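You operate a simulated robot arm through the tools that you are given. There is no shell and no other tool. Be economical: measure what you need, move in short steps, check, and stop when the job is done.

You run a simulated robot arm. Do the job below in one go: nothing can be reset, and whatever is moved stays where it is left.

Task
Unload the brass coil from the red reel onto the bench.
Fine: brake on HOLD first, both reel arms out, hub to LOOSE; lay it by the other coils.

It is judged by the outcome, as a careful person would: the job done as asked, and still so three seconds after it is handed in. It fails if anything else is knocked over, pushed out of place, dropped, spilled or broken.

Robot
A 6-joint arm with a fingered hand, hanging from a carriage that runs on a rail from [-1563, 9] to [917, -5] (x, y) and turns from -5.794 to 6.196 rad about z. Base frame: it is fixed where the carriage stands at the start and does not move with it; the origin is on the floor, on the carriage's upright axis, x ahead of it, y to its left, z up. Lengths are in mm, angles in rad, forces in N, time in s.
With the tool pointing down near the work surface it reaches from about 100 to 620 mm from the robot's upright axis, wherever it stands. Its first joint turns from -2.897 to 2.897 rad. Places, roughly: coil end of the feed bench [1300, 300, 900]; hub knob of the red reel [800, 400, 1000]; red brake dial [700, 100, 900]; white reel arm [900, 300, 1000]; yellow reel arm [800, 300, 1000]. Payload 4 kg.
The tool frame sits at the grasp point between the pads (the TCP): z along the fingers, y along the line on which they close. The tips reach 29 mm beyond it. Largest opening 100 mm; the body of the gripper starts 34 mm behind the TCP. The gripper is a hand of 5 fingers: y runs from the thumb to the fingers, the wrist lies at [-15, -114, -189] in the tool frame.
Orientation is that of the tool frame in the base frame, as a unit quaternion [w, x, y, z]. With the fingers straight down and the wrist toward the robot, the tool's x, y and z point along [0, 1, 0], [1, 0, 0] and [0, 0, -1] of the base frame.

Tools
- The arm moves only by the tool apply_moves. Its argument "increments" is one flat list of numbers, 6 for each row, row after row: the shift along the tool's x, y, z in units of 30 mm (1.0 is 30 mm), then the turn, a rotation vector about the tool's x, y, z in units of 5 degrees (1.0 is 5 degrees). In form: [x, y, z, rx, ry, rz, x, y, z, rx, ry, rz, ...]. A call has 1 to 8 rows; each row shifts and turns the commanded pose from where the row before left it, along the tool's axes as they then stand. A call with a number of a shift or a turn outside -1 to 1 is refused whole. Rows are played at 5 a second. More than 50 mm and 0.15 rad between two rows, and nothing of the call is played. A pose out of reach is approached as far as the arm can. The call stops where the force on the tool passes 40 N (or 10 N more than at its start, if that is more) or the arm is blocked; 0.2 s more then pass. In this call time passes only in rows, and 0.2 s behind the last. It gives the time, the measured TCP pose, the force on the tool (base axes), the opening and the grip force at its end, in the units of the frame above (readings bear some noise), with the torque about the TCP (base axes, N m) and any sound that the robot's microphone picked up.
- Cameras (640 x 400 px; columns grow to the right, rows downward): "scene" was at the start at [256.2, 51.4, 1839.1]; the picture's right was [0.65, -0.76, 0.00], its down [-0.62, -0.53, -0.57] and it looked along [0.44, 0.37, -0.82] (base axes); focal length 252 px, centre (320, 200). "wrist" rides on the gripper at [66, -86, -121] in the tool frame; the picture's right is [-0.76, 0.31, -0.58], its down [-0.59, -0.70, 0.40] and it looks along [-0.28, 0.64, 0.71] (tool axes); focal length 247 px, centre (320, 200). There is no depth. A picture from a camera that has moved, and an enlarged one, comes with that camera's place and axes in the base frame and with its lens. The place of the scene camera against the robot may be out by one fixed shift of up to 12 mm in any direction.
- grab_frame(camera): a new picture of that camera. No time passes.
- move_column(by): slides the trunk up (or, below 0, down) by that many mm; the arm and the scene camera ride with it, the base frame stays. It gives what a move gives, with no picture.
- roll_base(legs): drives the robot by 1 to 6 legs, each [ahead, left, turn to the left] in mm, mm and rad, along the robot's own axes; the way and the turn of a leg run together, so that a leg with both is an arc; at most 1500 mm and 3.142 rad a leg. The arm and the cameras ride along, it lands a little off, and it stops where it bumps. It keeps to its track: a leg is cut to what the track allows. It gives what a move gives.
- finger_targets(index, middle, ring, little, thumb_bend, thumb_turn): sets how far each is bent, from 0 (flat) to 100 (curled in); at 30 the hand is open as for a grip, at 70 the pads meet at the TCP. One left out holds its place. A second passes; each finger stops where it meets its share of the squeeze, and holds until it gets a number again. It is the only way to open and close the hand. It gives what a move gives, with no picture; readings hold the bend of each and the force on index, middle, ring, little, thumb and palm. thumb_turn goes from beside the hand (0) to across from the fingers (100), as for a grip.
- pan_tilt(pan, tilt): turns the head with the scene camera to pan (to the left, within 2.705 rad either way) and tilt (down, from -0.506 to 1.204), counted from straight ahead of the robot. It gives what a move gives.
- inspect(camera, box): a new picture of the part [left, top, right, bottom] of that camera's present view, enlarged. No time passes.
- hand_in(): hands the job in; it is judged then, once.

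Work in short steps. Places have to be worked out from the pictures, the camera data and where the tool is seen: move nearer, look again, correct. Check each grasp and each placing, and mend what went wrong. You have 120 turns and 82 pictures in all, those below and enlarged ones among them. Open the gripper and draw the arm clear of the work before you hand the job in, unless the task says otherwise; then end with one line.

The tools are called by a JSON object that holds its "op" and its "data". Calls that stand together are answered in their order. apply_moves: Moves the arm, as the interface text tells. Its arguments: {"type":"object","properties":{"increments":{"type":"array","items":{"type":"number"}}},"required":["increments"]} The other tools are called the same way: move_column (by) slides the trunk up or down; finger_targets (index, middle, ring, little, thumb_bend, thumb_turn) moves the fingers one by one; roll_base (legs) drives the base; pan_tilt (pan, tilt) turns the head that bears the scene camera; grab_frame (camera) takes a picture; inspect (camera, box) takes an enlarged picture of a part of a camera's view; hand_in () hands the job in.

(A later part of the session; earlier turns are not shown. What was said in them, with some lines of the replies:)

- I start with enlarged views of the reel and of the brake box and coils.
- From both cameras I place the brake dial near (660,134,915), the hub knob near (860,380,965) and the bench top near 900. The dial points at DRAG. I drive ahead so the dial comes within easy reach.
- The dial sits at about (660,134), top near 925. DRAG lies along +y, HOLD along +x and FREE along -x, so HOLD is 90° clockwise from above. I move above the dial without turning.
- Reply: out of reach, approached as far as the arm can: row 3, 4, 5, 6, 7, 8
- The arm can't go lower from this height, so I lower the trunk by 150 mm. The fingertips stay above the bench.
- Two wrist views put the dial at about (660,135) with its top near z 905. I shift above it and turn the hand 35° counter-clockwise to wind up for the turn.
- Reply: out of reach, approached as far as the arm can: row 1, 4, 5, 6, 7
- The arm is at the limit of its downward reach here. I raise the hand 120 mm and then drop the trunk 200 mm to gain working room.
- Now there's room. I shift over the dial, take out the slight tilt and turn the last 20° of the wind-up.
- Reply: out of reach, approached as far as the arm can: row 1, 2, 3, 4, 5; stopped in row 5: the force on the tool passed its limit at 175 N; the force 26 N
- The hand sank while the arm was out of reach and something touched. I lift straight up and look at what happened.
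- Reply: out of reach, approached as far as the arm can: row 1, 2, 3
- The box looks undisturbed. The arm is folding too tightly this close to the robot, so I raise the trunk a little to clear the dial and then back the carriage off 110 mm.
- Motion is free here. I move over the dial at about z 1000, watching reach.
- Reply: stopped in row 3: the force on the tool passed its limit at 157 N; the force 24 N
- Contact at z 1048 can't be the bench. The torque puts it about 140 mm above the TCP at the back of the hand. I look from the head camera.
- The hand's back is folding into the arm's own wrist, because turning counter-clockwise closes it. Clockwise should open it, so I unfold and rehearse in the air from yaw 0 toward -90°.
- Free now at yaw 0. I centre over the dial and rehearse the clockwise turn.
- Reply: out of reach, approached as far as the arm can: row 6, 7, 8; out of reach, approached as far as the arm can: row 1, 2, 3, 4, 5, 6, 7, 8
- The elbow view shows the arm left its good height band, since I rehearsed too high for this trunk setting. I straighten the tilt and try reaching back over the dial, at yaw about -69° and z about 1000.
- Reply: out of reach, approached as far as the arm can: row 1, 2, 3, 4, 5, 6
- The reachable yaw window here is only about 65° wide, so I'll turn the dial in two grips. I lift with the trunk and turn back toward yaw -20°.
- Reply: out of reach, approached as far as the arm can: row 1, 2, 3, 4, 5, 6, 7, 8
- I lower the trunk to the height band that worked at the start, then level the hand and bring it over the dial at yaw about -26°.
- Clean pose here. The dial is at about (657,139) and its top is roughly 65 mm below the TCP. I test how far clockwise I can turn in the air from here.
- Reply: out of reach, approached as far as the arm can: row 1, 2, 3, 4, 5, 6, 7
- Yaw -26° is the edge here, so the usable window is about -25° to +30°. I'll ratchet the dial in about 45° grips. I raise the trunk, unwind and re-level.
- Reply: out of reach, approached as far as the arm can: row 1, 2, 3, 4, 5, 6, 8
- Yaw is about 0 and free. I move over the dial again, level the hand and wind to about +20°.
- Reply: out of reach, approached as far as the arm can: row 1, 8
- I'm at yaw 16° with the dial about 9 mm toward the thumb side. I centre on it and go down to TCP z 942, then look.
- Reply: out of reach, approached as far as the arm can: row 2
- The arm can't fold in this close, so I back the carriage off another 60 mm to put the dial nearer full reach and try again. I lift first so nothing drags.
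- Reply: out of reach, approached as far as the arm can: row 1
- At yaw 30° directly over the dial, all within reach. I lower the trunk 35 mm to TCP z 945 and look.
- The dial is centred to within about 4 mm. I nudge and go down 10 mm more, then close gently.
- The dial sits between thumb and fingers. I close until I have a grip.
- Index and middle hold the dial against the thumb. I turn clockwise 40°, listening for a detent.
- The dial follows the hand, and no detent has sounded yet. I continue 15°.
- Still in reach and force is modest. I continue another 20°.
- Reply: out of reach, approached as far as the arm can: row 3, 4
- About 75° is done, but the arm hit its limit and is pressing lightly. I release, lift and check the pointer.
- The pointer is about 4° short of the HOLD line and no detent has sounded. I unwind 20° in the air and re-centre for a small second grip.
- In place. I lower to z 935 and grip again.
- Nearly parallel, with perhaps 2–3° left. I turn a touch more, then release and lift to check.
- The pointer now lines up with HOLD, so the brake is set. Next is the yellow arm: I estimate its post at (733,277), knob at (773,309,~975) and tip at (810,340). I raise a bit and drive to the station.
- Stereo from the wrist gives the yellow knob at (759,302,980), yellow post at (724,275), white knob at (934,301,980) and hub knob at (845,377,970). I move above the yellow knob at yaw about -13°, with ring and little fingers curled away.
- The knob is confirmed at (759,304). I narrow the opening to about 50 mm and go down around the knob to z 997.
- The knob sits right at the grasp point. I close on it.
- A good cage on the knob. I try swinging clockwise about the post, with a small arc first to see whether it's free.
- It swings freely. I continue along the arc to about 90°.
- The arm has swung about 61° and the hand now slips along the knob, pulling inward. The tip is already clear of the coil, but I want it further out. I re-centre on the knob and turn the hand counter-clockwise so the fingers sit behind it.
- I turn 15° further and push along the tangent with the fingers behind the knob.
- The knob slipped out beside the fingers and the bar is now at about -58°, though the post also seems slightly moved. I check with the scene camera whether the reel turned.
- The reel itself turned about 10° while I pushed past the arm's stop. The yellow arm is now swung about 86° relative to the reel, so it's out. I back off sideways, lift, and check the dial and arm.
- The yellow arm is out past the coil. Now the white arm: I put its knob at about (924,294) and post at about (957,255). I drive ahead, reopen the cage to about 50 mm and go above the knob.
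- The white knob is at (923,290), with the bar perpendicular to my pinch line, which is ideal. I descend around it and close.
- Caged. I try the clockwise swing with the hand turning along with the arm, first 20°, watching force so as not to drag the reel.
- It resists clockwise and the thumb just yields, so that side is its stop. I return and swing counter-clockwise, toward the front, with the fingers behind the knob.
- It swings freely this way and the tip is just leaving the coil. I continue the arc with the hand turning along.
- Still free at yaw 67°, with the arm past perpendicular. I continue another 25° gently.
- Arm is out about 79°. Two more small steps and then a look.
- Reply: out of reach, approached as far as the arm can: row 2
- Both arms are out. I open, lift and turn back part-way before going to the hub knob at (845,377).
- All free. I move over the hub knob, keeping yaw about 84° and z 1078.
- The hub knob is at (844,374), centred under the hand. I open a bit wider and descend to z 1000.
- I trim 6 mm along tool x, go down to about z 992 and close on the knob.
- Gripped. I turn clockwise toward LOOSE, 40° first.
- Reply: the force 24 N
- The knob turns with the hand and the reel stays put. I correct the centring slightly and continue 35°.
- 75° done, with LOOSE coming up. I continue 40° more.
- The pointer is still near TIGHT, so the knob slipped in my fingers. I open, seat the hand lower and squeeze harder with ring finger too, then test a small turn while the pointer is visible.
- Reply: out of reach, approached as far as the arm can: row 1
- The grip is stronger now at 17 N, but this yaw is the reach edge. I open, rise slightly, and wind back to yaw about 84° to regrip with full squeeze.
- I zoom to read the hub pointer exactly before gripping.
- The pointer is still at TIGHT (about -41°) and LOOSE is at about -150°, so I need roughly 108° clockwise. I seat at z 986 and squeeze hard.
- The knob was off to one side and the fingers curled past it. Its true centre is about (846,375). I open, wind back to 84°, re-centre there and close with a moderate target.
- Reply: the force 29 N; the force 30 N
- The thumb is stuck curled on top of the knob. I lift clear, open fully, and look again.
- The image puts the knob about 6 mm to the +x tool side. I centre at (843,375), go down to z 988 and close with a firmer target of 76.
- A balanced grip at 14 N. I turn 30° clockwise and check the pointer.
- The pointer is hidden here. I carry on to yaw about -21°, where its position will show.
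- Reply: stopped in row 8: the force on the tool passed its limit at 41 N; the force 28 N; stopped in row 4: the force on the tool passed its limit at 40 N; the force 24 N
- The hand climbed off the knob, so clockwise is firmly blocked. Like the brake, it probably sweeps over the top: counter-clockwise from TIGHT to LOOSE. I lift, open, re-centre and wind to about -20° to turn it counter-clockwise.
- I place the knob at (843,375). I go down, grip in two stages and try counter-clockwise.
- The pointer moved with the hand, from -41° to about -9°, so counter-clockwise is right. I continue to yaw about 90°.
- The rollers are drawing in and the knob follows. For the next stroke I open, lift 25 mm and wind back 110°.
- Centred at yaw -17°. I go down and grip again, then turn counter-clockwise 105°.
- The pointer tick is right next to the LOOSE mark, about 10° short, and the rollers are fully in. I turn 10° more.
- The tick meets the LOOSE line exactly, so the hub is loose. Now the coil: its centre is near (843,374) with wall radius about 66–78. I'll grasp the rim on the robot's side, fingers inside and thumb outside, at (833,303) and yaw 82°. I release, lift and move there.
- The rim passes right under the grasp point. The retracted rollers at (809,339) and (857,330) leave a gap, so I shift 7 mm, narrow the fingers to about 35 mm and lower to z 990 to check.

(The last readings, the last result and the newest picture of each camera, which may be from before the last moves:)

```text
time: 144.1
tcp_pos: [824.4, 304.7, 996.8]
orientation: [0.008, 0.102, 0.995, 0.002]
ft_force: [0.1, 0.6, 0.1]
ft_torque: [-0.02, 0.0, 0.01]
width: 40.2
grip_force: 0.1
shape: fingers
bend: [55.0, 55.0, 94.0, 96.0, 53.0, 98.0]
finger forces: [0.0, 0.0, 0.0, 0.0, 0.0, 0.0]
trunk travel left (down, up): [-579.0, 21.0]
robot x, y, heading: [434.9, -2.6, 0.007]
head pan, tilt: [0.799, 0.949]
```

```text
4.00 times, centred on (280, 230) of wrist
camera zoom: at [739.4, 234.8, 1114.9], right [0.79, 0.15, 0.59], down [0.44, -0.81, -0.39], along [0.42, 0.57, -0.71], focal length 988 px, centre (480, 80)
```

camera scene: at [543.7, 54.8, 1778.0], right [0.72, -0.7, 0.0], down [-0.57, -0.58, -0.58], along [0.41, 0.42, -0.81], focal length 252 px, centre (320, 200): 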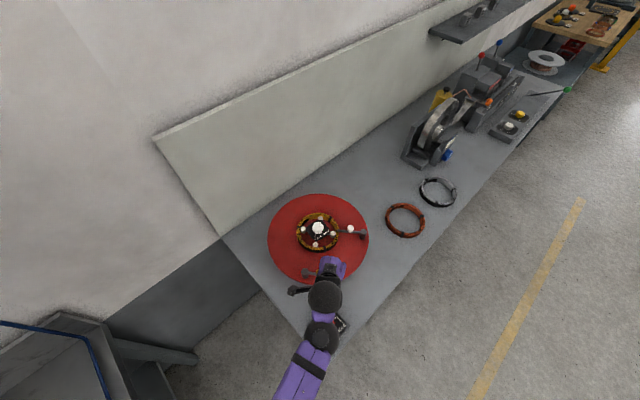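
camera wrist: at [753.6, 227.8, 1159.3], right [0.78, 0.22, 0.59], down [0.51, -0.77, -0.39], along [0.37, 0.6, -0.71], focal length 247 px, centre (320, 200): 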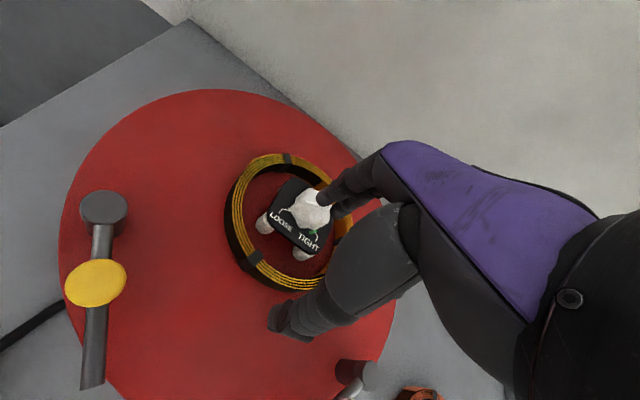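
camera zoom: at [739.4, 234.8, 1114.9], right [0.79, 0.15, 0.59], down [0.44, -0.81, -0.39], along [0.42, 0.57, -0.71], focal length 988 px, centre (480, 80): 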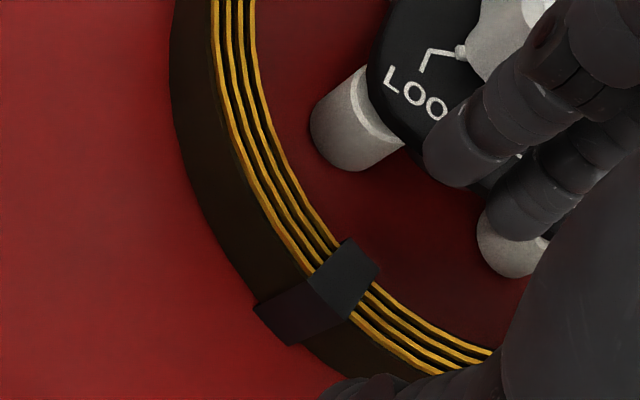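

The ring centre lies under the grasp point within 2 mm, and the rollers sit far enough inside. I lower to about z 958 with the fingers straddling the wall.

{"op": "apply_moves", "data": {"increments": [0, -0.07, 0.65, 0, 0, 0, 0, 0, 0.65, 0, 0, 0]}}

{"op": "inspect", "data": {"camera": "wrist", "box": [200, 180, 360, 280]}}

```text
time: 144.7
tcp_pos: [827.2, 301.3, 957.8]
orientation: [0.01, 0.101, 0.995, 0.002]
ft_force: [-3.3, -5.0, 15.7]
ft_torque: [-0.3, 0.14, -0.02]
width: 41.8
grip_force: 9.6
shape: fingers
bend: [55.0, 59.0, 94.0, 96.0, 52.0, 97.0]
finger forces: [0.0, 6.3, 0.0, 0.0, 12.7, 0.1]
trunk travel left (down, up): [-579.0, 21.0]
robot x, y, heading: [444.4, -2.4, 0.004]
head pan, tilt: [0.799, 0.949]
```

```text
4.00 times, centred on (280, 230) of wrist
camera zoom: at [741.8, 231.5, 1075.9], right [0.79, 0.15, 0.59], down [0.44, -0.81, -0.39], along [0.42, 0.57, -0.7], focal length 988 px, centre (480, 80)
```

zoom: 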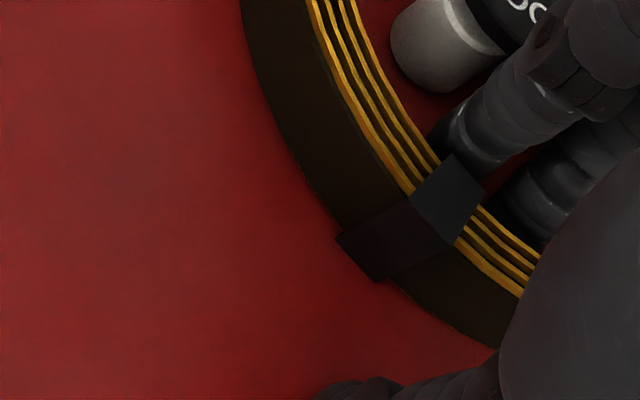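

Fingers are inside and the thumb outside, touching the disc. I rise 5 mm and close firmly on the wall.

{"op": "apply_moves", "data": {"increments": [0, 0, -0.2, 0, 0, 0]}}

{"op": "finger_targets", "data": {"index": 70, "middle": 72, "thumb_bend": 72}}

{"op": "finger_targets", "data": {"index": 88, "middle": 88, "thumb_bend": 88}}

```text
time: 145.1
tcp_pos: [823.3, 300.2, 961.6]
orientation: [0.007, 0.102, 0.995, 0.0]
ft_force: [0.1, 0.2, 1.4]
ft_torque: [0.0, -0.01, 0.0]
width: 40.6
grip_force: 0.1
shape: fingers
bend: [55.0, 56.0, 94.0, 96.0, 53.0, 98.0]
finger forces: [0.0, 0.6, 0.1, 0.0, 0.0, 0.0]
trunk travel left (down, up): [-579.0, 21.0]
robot x, y, heading: [442.0, -1.8, 0.003]
head pan, tilt: [0.799, 0.949]
```

```text
time: 146.1
tcp_pos: [824.3, 301.7, 962.4]
orientation: [0.008, 0.102, 0.995, 0.001]
ft_force: [-0.3, 0.2, -0.7]
ft_torque: [-0.02, 0.02, 0.03]
width: 8.9
grip_force: 5.3
shape: fingers
bend: [68.0, 68.0, 94.0, 96.0, 68.0, 97.0]
finger forces: [2.0, 3.0, 0.0, 0.1, 4.9, 0.0]
trunk travel left (down, up): [-579.0, 21.0]
robot x, y, heading: [441.8, -0.0, -0.003]
head pan, tilt: [0.799, 0.949]
```

```text
time: 147.1
tcp_pos: [824.7, 302.3, 963.0]
orientation: [0.008, 0.102, 0.995, 0.001]
ft_force: [0.1, 1.2, -0.5]
ft_torque: [0.09, -0.03, 0.08]
width: 6.6
grip_force: 19.3
shape: fingers
bend: [75.0, 74.0, 94.0, 96.0, 72.0, 95.0]
finger forces: [11.6, 7.4, 0.0, 0.1, 18.7, 0.0]
trunk travel left (down, up): [-579.0, 21.0]
robot x, y, heading: [443.5, -0.2, 0.0]
head pan, tilt: [0.799, 0.949]
```

The grip on the wall is firm at 19 N. I lift 30 mm slowly and check.

{"op": "apply_moves", "data": {"increments": [0, 0, -0.4, 0, 0, 0, 0, 0, -0.4, 0, 0, 0, 0, 0, -0.4, 0, 0, 0]}}

{"op": "grab_frame", "data": {"camera": "wrist"}}

```text
time: 147.9
tcp_pos: [826.4, 301.0, 998.6]
orientation: [0.008, 0.102, 0.995, 0.001]
ft_force: [-0.6, 2.5, -4.3]
ft_torque: [-0.05, 0.11, 0.06]
width: 7.1
grip_force: 20.8
shape: fingers
bend: [75.0, 73.0, 94.0, 96.0, 74.0, 95.0]
finger forces: [13.3, 9.1, 0.0, 0.0, 20.2, 0.1]
trunk travel left (down, up): [-579.0, 21.0]
robot x, y, heading: [439.2, 0.1, 0.003]
head pan, tilt: [0.799, 0.949]
```

```text
9 pictures are left
camera wrist: at [741.3, 230.6, 1116.5], right [0.79, 0.15, 0.59], down [0.44, -0.81, -0.39], along [0.42, 0.57, -0.71], focal length 247 px, centre (320, 200)
```

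wrist: 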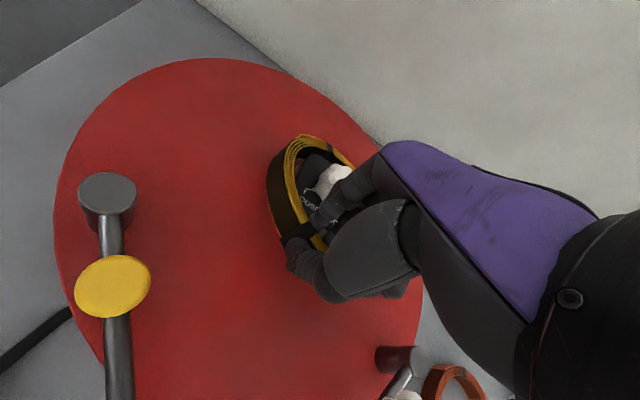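

The near side has risen but the coil seems to tilt with its far side low. I check from the head camera.

{"op": "inspect", "data": {"camera": "scene", "box": [220, 210, 380, 310]}}

```text
4.00 times, centred on (300, 260) of scene
camera zoom: at [692.9, 55.3, 1867.8], right [0.72, -0.69, 0.0], down [-0.56, -0.59, -0.58], along [0.4, 0.42, -0.81], focal length 1006 px, centre (400, -40)
```

zoom: 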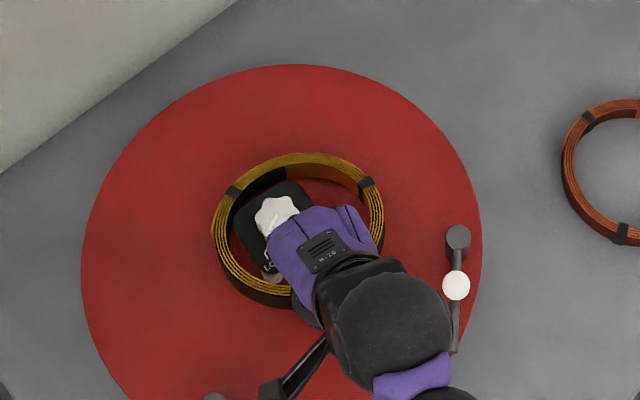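

The ring still looks level and is lifted off the disc. I keep lifting straight up to clear the hub knob.

{"op": "apply_moves", "data": {"increments": [0, 0, -0.5, 0, 0, 0, 0, 0, -0.5, 0, 0, 0, 0, 0, -0.5, 0, 0, 0, 0, 0, -0.5, 0, 0, 0, 0, 0, -0.5, 0, 0, 0]}}

{"op": "inspect", "data": {"camera": "scene", "box": [220, 210, 380, 310]}}

```text
time: 149.1
tcp_pos: [825.1, 299.5, 1073.3]
orientation: [0.008, 0.102, 0.995, 0.001]
ft_force: [0.0, 0.0, -4.8]
ft_torque: [-0.27, 0.16, 0.0]
width: 8.6
grip_force: 21.8
shape: fingers
bend: [74.0, 73.0, 94.0, 96.0, 75.0, 93.0]
finger forces: [15.5, 6.9, 0.0, 0.0, 21.3, 0.0]
trunk travel left (down, up): [-579.0, 21.0]
robot x, y, heading: [442.5, 0.3, 0.006]
head pan, tilt: [0.799, 0.949]
```

```text
4.00 times, centred on (300, 260) of scene
camera zoom: at [693.0, 55.1, 1867.8], right [0.72, -0.69, 0.0], down [-0.56, -0.59, -0.58], along [0.4, 0.42, -0.81], focal length 1006 px, centre (400, -40)
```

zoom: 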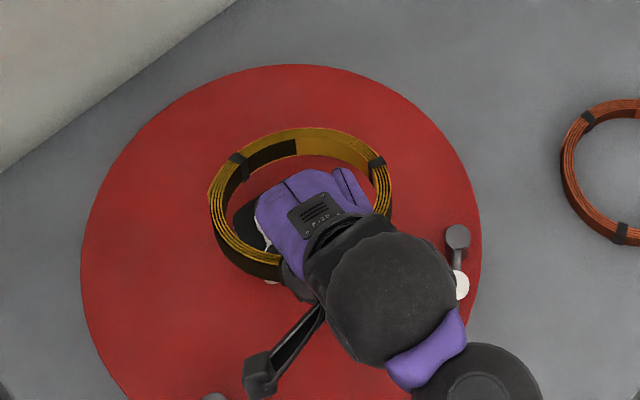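

The coil hangs free at about 4.8 N and is clear of the knob. The orange coil is near (1153,183), so I'll lay the brass one at about (1195,368), behind it. I raise 20 mm and roll 355 mm ahead, keeping the arm still.

{"op": "move_column", "data": {"by": 20}}

{"op": "roll_base", "data": {"legs": [[180, 0, 0], [178, 0, 0]]}}

{"op": "grab_frame", "data": {"camera": "scene"}}

```text
time: 149.8
tcp_pos: [824.1, 299.1, 1094.7]
orientation: [0.008, 0.102, 0.995, 0.001]
ft_force: [0.1, -0.2, -3.3]
ft_torque: [-0.19, 0.15, 0.01]
width: 8.6
grip_force: 21.6
shape: fingers
bend: [74.0, 73.0, 94.0, 96.0, 75.0, 93.0]
finger forces: [14.7, 7.2, 0.0, 0.0, 20.8, 0.1]
trunk travel left (down, up): [-599.0, 1.0]
robot x, y, heading: [444.1, -3.8, 0.005]
head pan, tilt: [0.799, 0.949]
```

```text
time: 152.4
tcp_pos: [1183.1, 295.5, 1093.0]
orientation: [0.008, 0.104, 0.995, 0.001]
ft_force: [-0.1, -0.4, -4.7]
ft_torque: [-0.2, 0.16, -0.03]
width: 8.5
grip_force: 20.9
shape: fingers
bend: [74.0, 74.0, 94.0, 96.0, 75.0, 93.0]
finger forces: [14.7, 7.2, 0.0, 0.0, 20.7, 0.1]
trunk travel left (down, up): [-599.0, 1.0]
robot x, y, heading: [798.7, -6.5, 0.002]
head pan, tilt: [0.799, 0.949]
```

```text
6 pictures are left
camera scene: at [1051.2, 52.5, 1887.8], right [0.72, -0.7, 0.0], down [-0.57, -0.58, -0.58], along [0.4, 0.42, -0.81], focal length 252 px, centre (320, 200)
```

scene: 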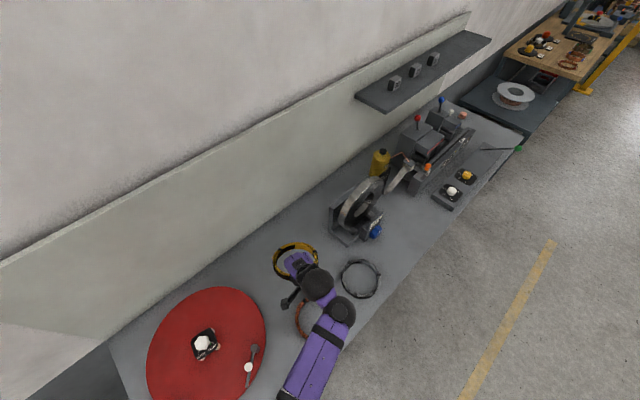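

The coil hangs over clear bench between the reel and the machine, well off the orange and silver coils. I move 15 mm further back and lower the trunk 120 mm.

{"op": "apply_moves", "data": {"increments": [0, 0.5, 0, 0, 0, 0]}}

{"op": "move_column", "data": {"by": -120}}

{"op": "grab_frame", "data": {"camera": "wrist"}}

```text
time: 152.8
tcp_pos: [1187.0, 311.0, 1093.5]
orientation: [0.007, 0.103, 0.995, 0.0]
ft_force: [0.3, 0.1, -3.4]
ft_torque: [-0.22, 0.16, -0.01]
width: 8.6
grip_force: 22.1
shape: fingers
bend: [74.0, 74.0, 94.0, 96.0, 75.0, 93.0]
finger forces: [15.0, 7.0, 0.0, 0.0, 20.7, 0.1]
trunk travel left (down, up): [-599.0, 1.0]
robot x, y, heading: [801.2, -4.3, -0.002]
head pan, tilt: [0.799, 0.949]
```

```text
time: 154.3
tcp_pos: [1187.0, 310.7, 973.2]
orientation: [0.008, 0.104, 0.995, 0.001]
ft_force: [0.1, 0.0, -3.7]
ft_torque: [-0.21, 0.15, 0.0]
width: 8.7
grip_force: 21.4
shape: fingers
bend: [74.0, 74.0, 94.0, 96.0, 75.0, 93.0]
finger forces: [14.8, 7.1, 0.0, 0.1, 20.8, 0.1]
trunk travel left (down, up): [-479.0, 121.0]
robot x, y, heading: [794.8, -2.9, 0.002]
head pan, tilt: [0.799, 0.949]
```

```text
5 pictures are left
camera wrist: at [1102.1, 240.9, 1092.1], right [0.79, 0.14, 0.59], down [0.44, -0.81, -0.39], along [0.42, 0.57, -0.71], focal length 247 px, centre (320, 200)
```

wrist: 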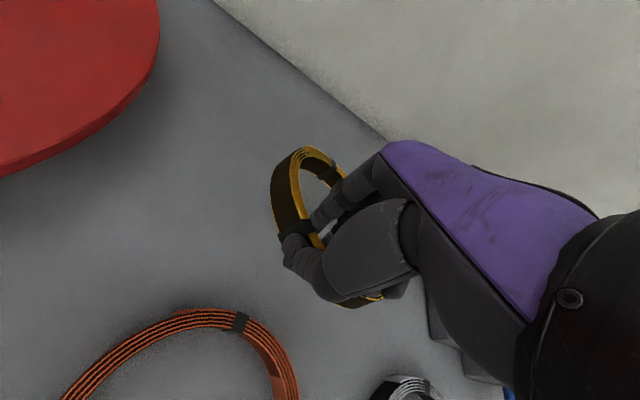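

The brass coil will land with about 40 mm clearance from the orange one. I lower 40 mm, then in small steps.

{"op": "apply_moves", "data": {"increments": [0, 0, 0.45, 0, 0, 0, 0, 0, 0.45, 0, 0, 0, 0, 0, 0.45, 0, 0, 0]}}

{"op": "apply_moves", "data": {"increments": [0, 0, 0.2, 0, 0, 0, 0, 0, 0.2, 0, 0, 0]}}

```text
time: 155.1
tcp_pos: [1186.8, 309.1, 932.1]
orientation: [0.008, 0.103, 0.995, 0.001]
ft_force: [0.1, 0.1, -1.7]
ft_torque: [-0.11, 0.07, 0.07]
width: 7.1
grip_force: 19.1
shape: fingers
bend: [75.0, 74.0, 94.0, 96.0, 75.0, 93.0]
finger forces: [12.7, 6.5, 0.1, 0.0, 18.7, 0.1]
trunk travel left (down, up): [-479.0, 121.0]
robot x, y, heading: [797.7, -4.8, 0.005]
head pan, tilt: [0.799, 0.949]
```

```text
time: 155.7
tcp_pos: [1187.8, 310.9, 921.1]
orientation: [0.009, 0.103, 0.995, 0.0]
ft_force: [-0.6, -0.2, -2.2]
ft_torque: [0.01, 0.05, 0.06]
width: 6.7
grip_force: 19.1
shape: fingers
bend: [75.0, 74.0, 94.0, 96.0, 75.0, 93.0]
finger forces: [12.3, 6.3, 0.1, 0.1, 19.4, 0.0]
trunk travel left (down, up): [-479.0, 121.0]
robot x, y, heading: [796.3, -5.3, 0.0]
head pan, tilt: [0.799, 0.949]
```

The far edge has touched, since the load halved. I lower further to bring the near side down.

{"op": "apply_moves", "data": {"increments": [0, 0, 0.2, 0, 0, 0, 0, 0, 0.15, 0, 0, 0]}}

{"op": "apply_moves", "data": {"increments": [0, 0, 0.15, 0, 0, 0]}}

```text
time: 156.3
tcp_pos: [1187.3, 311.3, 910.5]
orientation: [0.008, 0.104, 0.995, 0.001]
ft_force: [-1.6, -0.6, -1.8]
ft_torque: [0.08, -0.01, 0.03]
width: 6.2
grip_force: 18.5
shape: fingers
bend: [75.0, 75.0, 94.0, 96.0, 75.0, 93.0]
finger forces: [12.1, 6.1, 0.1, 0.0, 19.3, 0.1]
trunk travel left (down, up): [-479.0, 121.0]
robot x, y, heading: [800.1, -4.4, 0.001]
head pan, tilt: [0.799, 0.949]
```

```text
time: 156.7
tcp_pos: [1187.3, 311.5, 905.6]
orientation: [0.008, 0.103, 0.995, 0.001]
ft_force: [0.1, -0.1, -1.8]
ft_torque: [0.04, -0.02, 0.03]
width: 6.3
grip_force: 18.7
shape: fingers
bend: [75.0, 75.0, 94.0, 96.0, 75.0, 93.0]
finger forces: [12.4, 6.1, 0.1, 0.1, 19.3, 0.1]
trunk travel left (down, up): [-479.0, 121.0]
robot x, y, heading: [797.7, -1.8, 0.001]
head pan, tilt: [0.799, 0.949]
```

Still carrying the near side (1.8 N). I continue with small steps until it rests.

{"op": "apply_moves", "data": {"increments": [0, 0, 0.18, 0, 0, 0]}}

{"op": "apply_moves", "data": {"increments": [0, 0, 0.15, 0, 0, 0]}}

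{"op": "apply_moves", "data": {"increments": [0, 0, 0.12, 0, 0, 0]}}

```text
time: 157.1
tcp_pos: [1188.1, 308.6, 901.8]
orientation: [0.008, 0.103, 0.995, 0.001]
ft_force: [-0.6, -0.1, -1.8]
ft_torque: [0.09, -0.04, 0.1]
width: 6.2
grip_force: 18.9
shape: fingers
bend: [75.0, 75.0, 94.0, 96.0, 75.0, 93.0]
finger forces: [12.0, 6.3, 0.0, 0.0, 19.3, 0.0]
trunk travel left (down, up): [-479.0, 121.0]
robot x, y, heading: [801.8, -7.3, 0.001]
head pan, tilt: [0.799, 0.949]
```

```text
time: 157.5
tcp_pos: [1187.3, 310.8, 896.0]
orientation: [0.008, 0.103, 0.995, 0.001]
ft_force: [-1.0, -0.2, -1.4]
ft_torque: [0.12, -0.02, 0.07]
width: 6.1
grip_force: 19.1
shape: fingers
bend: [75.0, 75.0, 94.0, 96.0, 74.0, 93.0]
finger forces: [12.5, 6.0, 0.1, 0.0, 19.7, 0.0]
trunk travel left (down, up): [-479.0, 121.0]
robot x, y, heading: [799.8, -6.6, 0.003]
head pan, tilt: [0.799, 0.949]
```

```text
time: 157.9
tcp_pos: [1187.3, 311.8, 895.5]
orientation: [0.008, 0.102, 0.995, 0.0]
ft_force: [-1.3, -1.8, 6.0]
ft_torque: [0.11, 0.01, 0.1]
width: 5.8
grip_force: 20.0
shape: fingers
bend: [75.0, 75.0, 94.0, 96.0, 74.0, 93.0]
finger forces: [12.0, 6.0, 0.1, 0.1, 21.6, 0.1]
trunk travel left (down, up): [-479.0, 121.0]
robot x, y, heading: [796.8, -4.9, 0.004]
head pan, tilt: [0.799, 0.949]
```

It rests on the bench now, with +6 N. I release gradually.

{"op": "finger_targets", "data": {"index": 66, "middle": 66, "thumb_bend": 64}}

{"op": "apply_moves", "data": {"increments": [0, 0, -0.2, 0, 0, 0]}}

{"op": "finger_targets", "data": {"index": 56, "middle": 56, "thumb_bend": 54}}

{"op": "inspect", "data": {"camera": "wrist", "box": [160, 100, 416, 260]}}

```text
time: 158.9
tcp_pos: [1187.9, 311.3, 895.0]
orientation: [0.008, 0.104, 0.995, 0.001]
ft_force: [2.1, 1.5, 0.8]
ft_torque: [0.01, -0.04, -0.07]
width: 14.5
grip_force: 0.9
shape: fingers
bend: [65.0, 66.0, 94.0, 96.0, 64.0, 97.0]
finger forces: [2.4, 0.1, 0.0, 0.1, 0.3, 0.0]
trunk travel left (down, up): [-479.0, 121.0]
robot x, y, heading: [798.5, -3.0, 0.0]
head pan, tilt: [0.799, 0.949]
```

```text
time: 159.3
tcp_pos: [1187.6, 310.3, 899.5]
orientation: [0.008, 0.103, 0.995, 0.0]
ft_force: [1.0, 0.4, 0.4]
ft_torque: [-0.03, 0.01, 0.02]
width: 14.7
grip_force: 0.9
shape: fingers
bend: [65.0, 66.0, 94.0, 96.0, 64.0, 97.0]
finger forces: [0.7, 0.0, 0.1, 0.0, 0.4, 0.1]
trunk travel left (down, up): [-479.0, 121.0]
robot x, y, heading: [797.0, -2.2, 0.005]
head pan, tilt: [0.799, 0.949]
```

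```text
time: 160.3
tcp_pos: [1187.9, 311.5, 899.6]
orientation: [0.008, 0.104, 0.995, 0.001]
ft_force: [0.2, -0.4, 0.2]
ft_torque: [-0.02, -0.01, 0.0]
width: 37.3
grip_force: 0.1
shape: fingers
bend: [56.0, 56.0, 94.0, 96.0, 54.0, 97.0]
finger forces: [0.0, 0.0, 0.0, 0.0, 0.0, 0.0]
trunk travel left (down, up): [-479.0, 121.0]
robot x, y, heading: [799.2, -3.6, 0.005]
head pan, tilt: [0.799, 0.949]
```

```text
2.50 times, centred on (288, 180) of wrist
camera zoom: at [1102.9, 241.1, 1018.7], right [0.79, 0.14, 0.59], down [0.44, -0.81, -0.39], along [0.42, 0.57, -0.71], focal length 617 px, centre (400, 250)
```

zoom: 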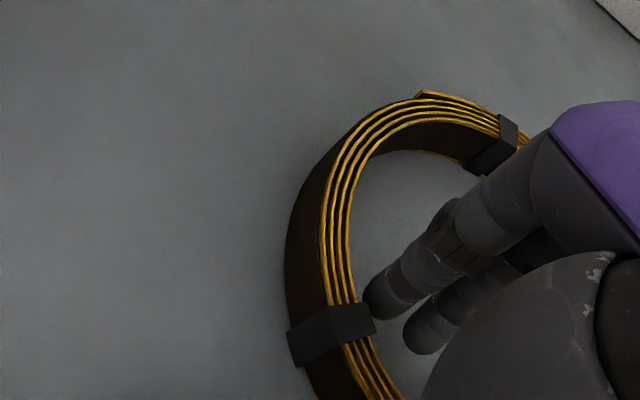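

The coil lies flat and the fingers are clear of the wall. I lift straight up with the trunk and look.

{"op": "move_column", "data": {"by": 120}}

{"op": "apply_moves", "data": {"increments": [0, 0, -1, 0, 0, 0, 0, 0, -1, 0, 0, 0, 0, -0.8, 0, 0, 0, 0, 0, -0.8, 0, 0, 0, 0, 0, -0.8, 0, 0, 0, 0]}}

{"op": "finger_targets", "data": {"index": 30, "middle": 30, "ring": 30, "little": 30, "thumb_bend": 30}}

{"op": "roll_base", "data": {"legs": [[-330, 0, 0]]}}

{"op": "grab_frame", "data": {"camera": "scene"}}

```text
time: 161.8
tcp_pos: [1187.8, 310.6, 1021.4]
orientation: [0.008, 0.103, 0.995, 0.001]
ft_force: [0.2, -0.1, 1.0]
ft_torque: [0.05, -0.05, -0.01]
width: 37.7
grip_force: 0.0
shape: fingers
bend: [56.0, 56.0, 94.0, 96.0, 54.0, 97.0]
finger forces: [0.0, 0.0, 0.1, 0.0, 0.0, 0.1]
trunk travel left (down, up): [-599.0, 1.0]
robot x, y, heading: [802.0, -7.0, -0.005]
head pan, tilt: [0.799, 0.949]
```

```text
time: 163.0
tcp_pos: [1171.2, 241.4, 1081.8]
orientation: [0.007, 0.103, 0.995, 0.001]
ft_force: [0.0, 0.3, -0.3]
ft_torque: [-0.02, 0.02, 0.01]
width: 37.5
grip_force: 0.0
shape: fingers
bend: [56.0, 56.0, 94.0, 96.0, 54.0, 98.0]
finger forces: [0.1, 0.0, 0.1, 0.0, 0.1, 0.0]
trunk travel left (down, up): [-599.0, 1.0]
robot x, y, heading: [801.7, -4.8, -0.0]
head pan, tilt: [0.799, 0.949]
```

```text
time: 164.0
tcp_pos: [1170.4, 242.0, 1081.8]
orientation: [0.009, 0.104, 0.995, 0.001]
ft_force: [-0.4, 0.7, 1.0]
ft_torque: [0.02, 0.0, -0.02]
width: 98.3
grip_force: 0.1
shape: fingers
bend: [30.0, 30.0, 30.0, 30.0, 30.0, 98.0]
finger forces: [0.0, 0.0, 0.0, 0.0, 0.1, 0.1]
trunk travel left (down, up): [-599.0, 1.0]
robot x, y, heading: [796.6, -4.9, 0.005]
head pan, tilt: [0.799, 0.949]
```

```text
time: 166.2
tcp_pos: [840.9, 240.0, 1081.7]
orientation: [0.008, 0.108, 0.994, 0.001]
ft_force: [-0.1, 0.3, -0.8]
ft_torque: [0.01, -0.04, 0.02]
width: 98.4
grip_force: 0.1
shape: fingers
bend: [30.0, 30.0, 30.0, 30.0, 30.0, 98.0]
finger forces: [0.0, 0.0, 0.1, 0.0, 0.0, 0.1]
trunk travel left (down, up): [-599.0, 1.0]
robot x, y, heading: [464.6, -5.6, -0.012]
head pan, tilt: [0.799, 0.949]
```

```text
3 pictures are left
camera scene: at [718.1, 52.2, 1887.9], right [0.71, -0.7, 0.0], down [-0.57, -0.58, -0.58], along [0.41, 0.41, -0.81], focal length 252 px, centre (320, 200)
```

scene: 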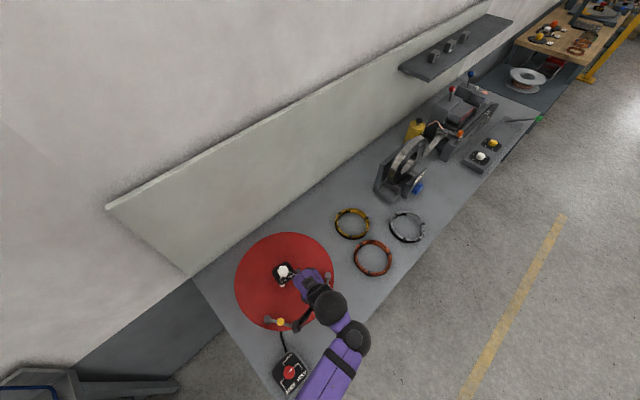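

The brass coil lies flat by the orange and silver ones. I roll back clear of the work and make a last check of the reel and brake.

{"op": "roll_base", "data": {"legs": [[-460, 0, 0]]}}

{"op": "pan_tilt", "data": {"pan": 0.5, "tilt": 0.9}}

{"op": "inspect", "data": {"camera": "scene", "box": [230, 90, 422, 210]}}

```text
time: 169.0
tcp_pos: [371.2, 240.5, 1083.1]
orientation: [0.009, 0.111, 0.994, 0.001]
ft_force: [-0.3, 0.1, -0.4]
ft_torque: [-0.03, 0.03, -0.03]
width: 98.4
grip_force: 0.1
shape: fingers
bend: [30.0, 30.0, 30.0, 30.0, 30.0, 98.0]
finger forces: [0.0, 0.0, 0.0, 0.0, 0.1, 0.0]
trunk travel left (down, up): [-599.0, 1.0]
robot x, y, heading: [-6.2, -3.0, -0.012]
head pan, tilt: [0.799, 0.949]
```

```text
time: 169.8
tcp_pos: [370.8, 239.4, 1082.7]
orientation: [0.008, 0.11, 0.994, 0.002]
ft_force: [1.0, 0.2, 0.0]
ft_torque: [-0.02, 0.01, -0.03]
width: 98.4
grip_force: 0.1
shape: fingers
bend: [30.0, 30.0, 30.0, 30.0, 30.0, 98.0]
finger forces: [0.0, 0.0, 0.1, 0.0, 0.0, 0.1]
trunk travel left (down, up): [-599.0, 1.0]
robot x, y, heading: [-7.5, -0.6, -0.013]
head pan, tilt: [0.499, 0.901]
```

```text
3.33 times, centred on (326, 150) of scene
camera zoom: at [262.2, 37.3, 1891.5], right [0.47, -0.88, 0.0], down [-0.69, -0.37, -0.62], along [0.55, 0.29, -0.78], focal length 839 px, centre (300, 367)
```

zoom: 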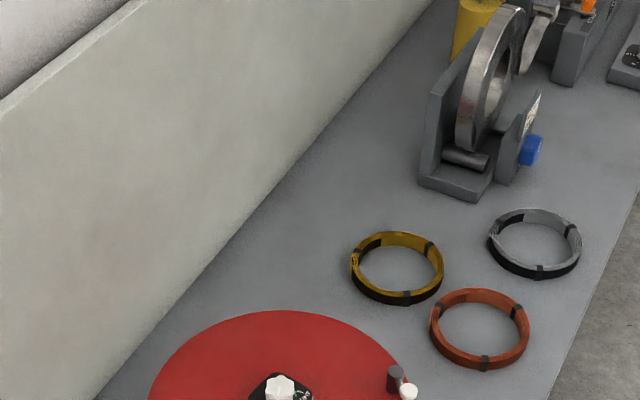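

One last look at the brake dial and arms.

{"op": "inspect", "data": {"camera": "scene", "box": [270, 190, 398, 270]}}

```text
5.00 times, centred on (334, 230) of scene
camera zoom: at [262.2, 37.3, 1891.5], right [0.47, -0.88, 0.0], down [-0.69, -0.37, -0.62], along [0.55, 0.29, -0.78], focal length 1258 px, centre (250, 50)
```

zoom: 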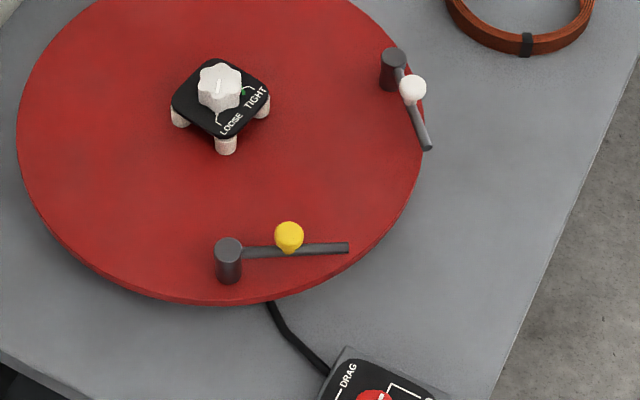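

Both arms are out, the hub is at LOOSE, the brake is at HOLD, the coil is laid by the others and the robot is clear. I hand in.

{"op": "hand_in", "data": {}}

```text
The job is handed in.
```

The brass coil is off the red reel and lying flat on the bench beside the orange and silver coils; the brake is on HOLD, both reel arms are out and the hub is at LOOSE, but I turned the reel about 10° while swinging the yellow arm out and left it there.
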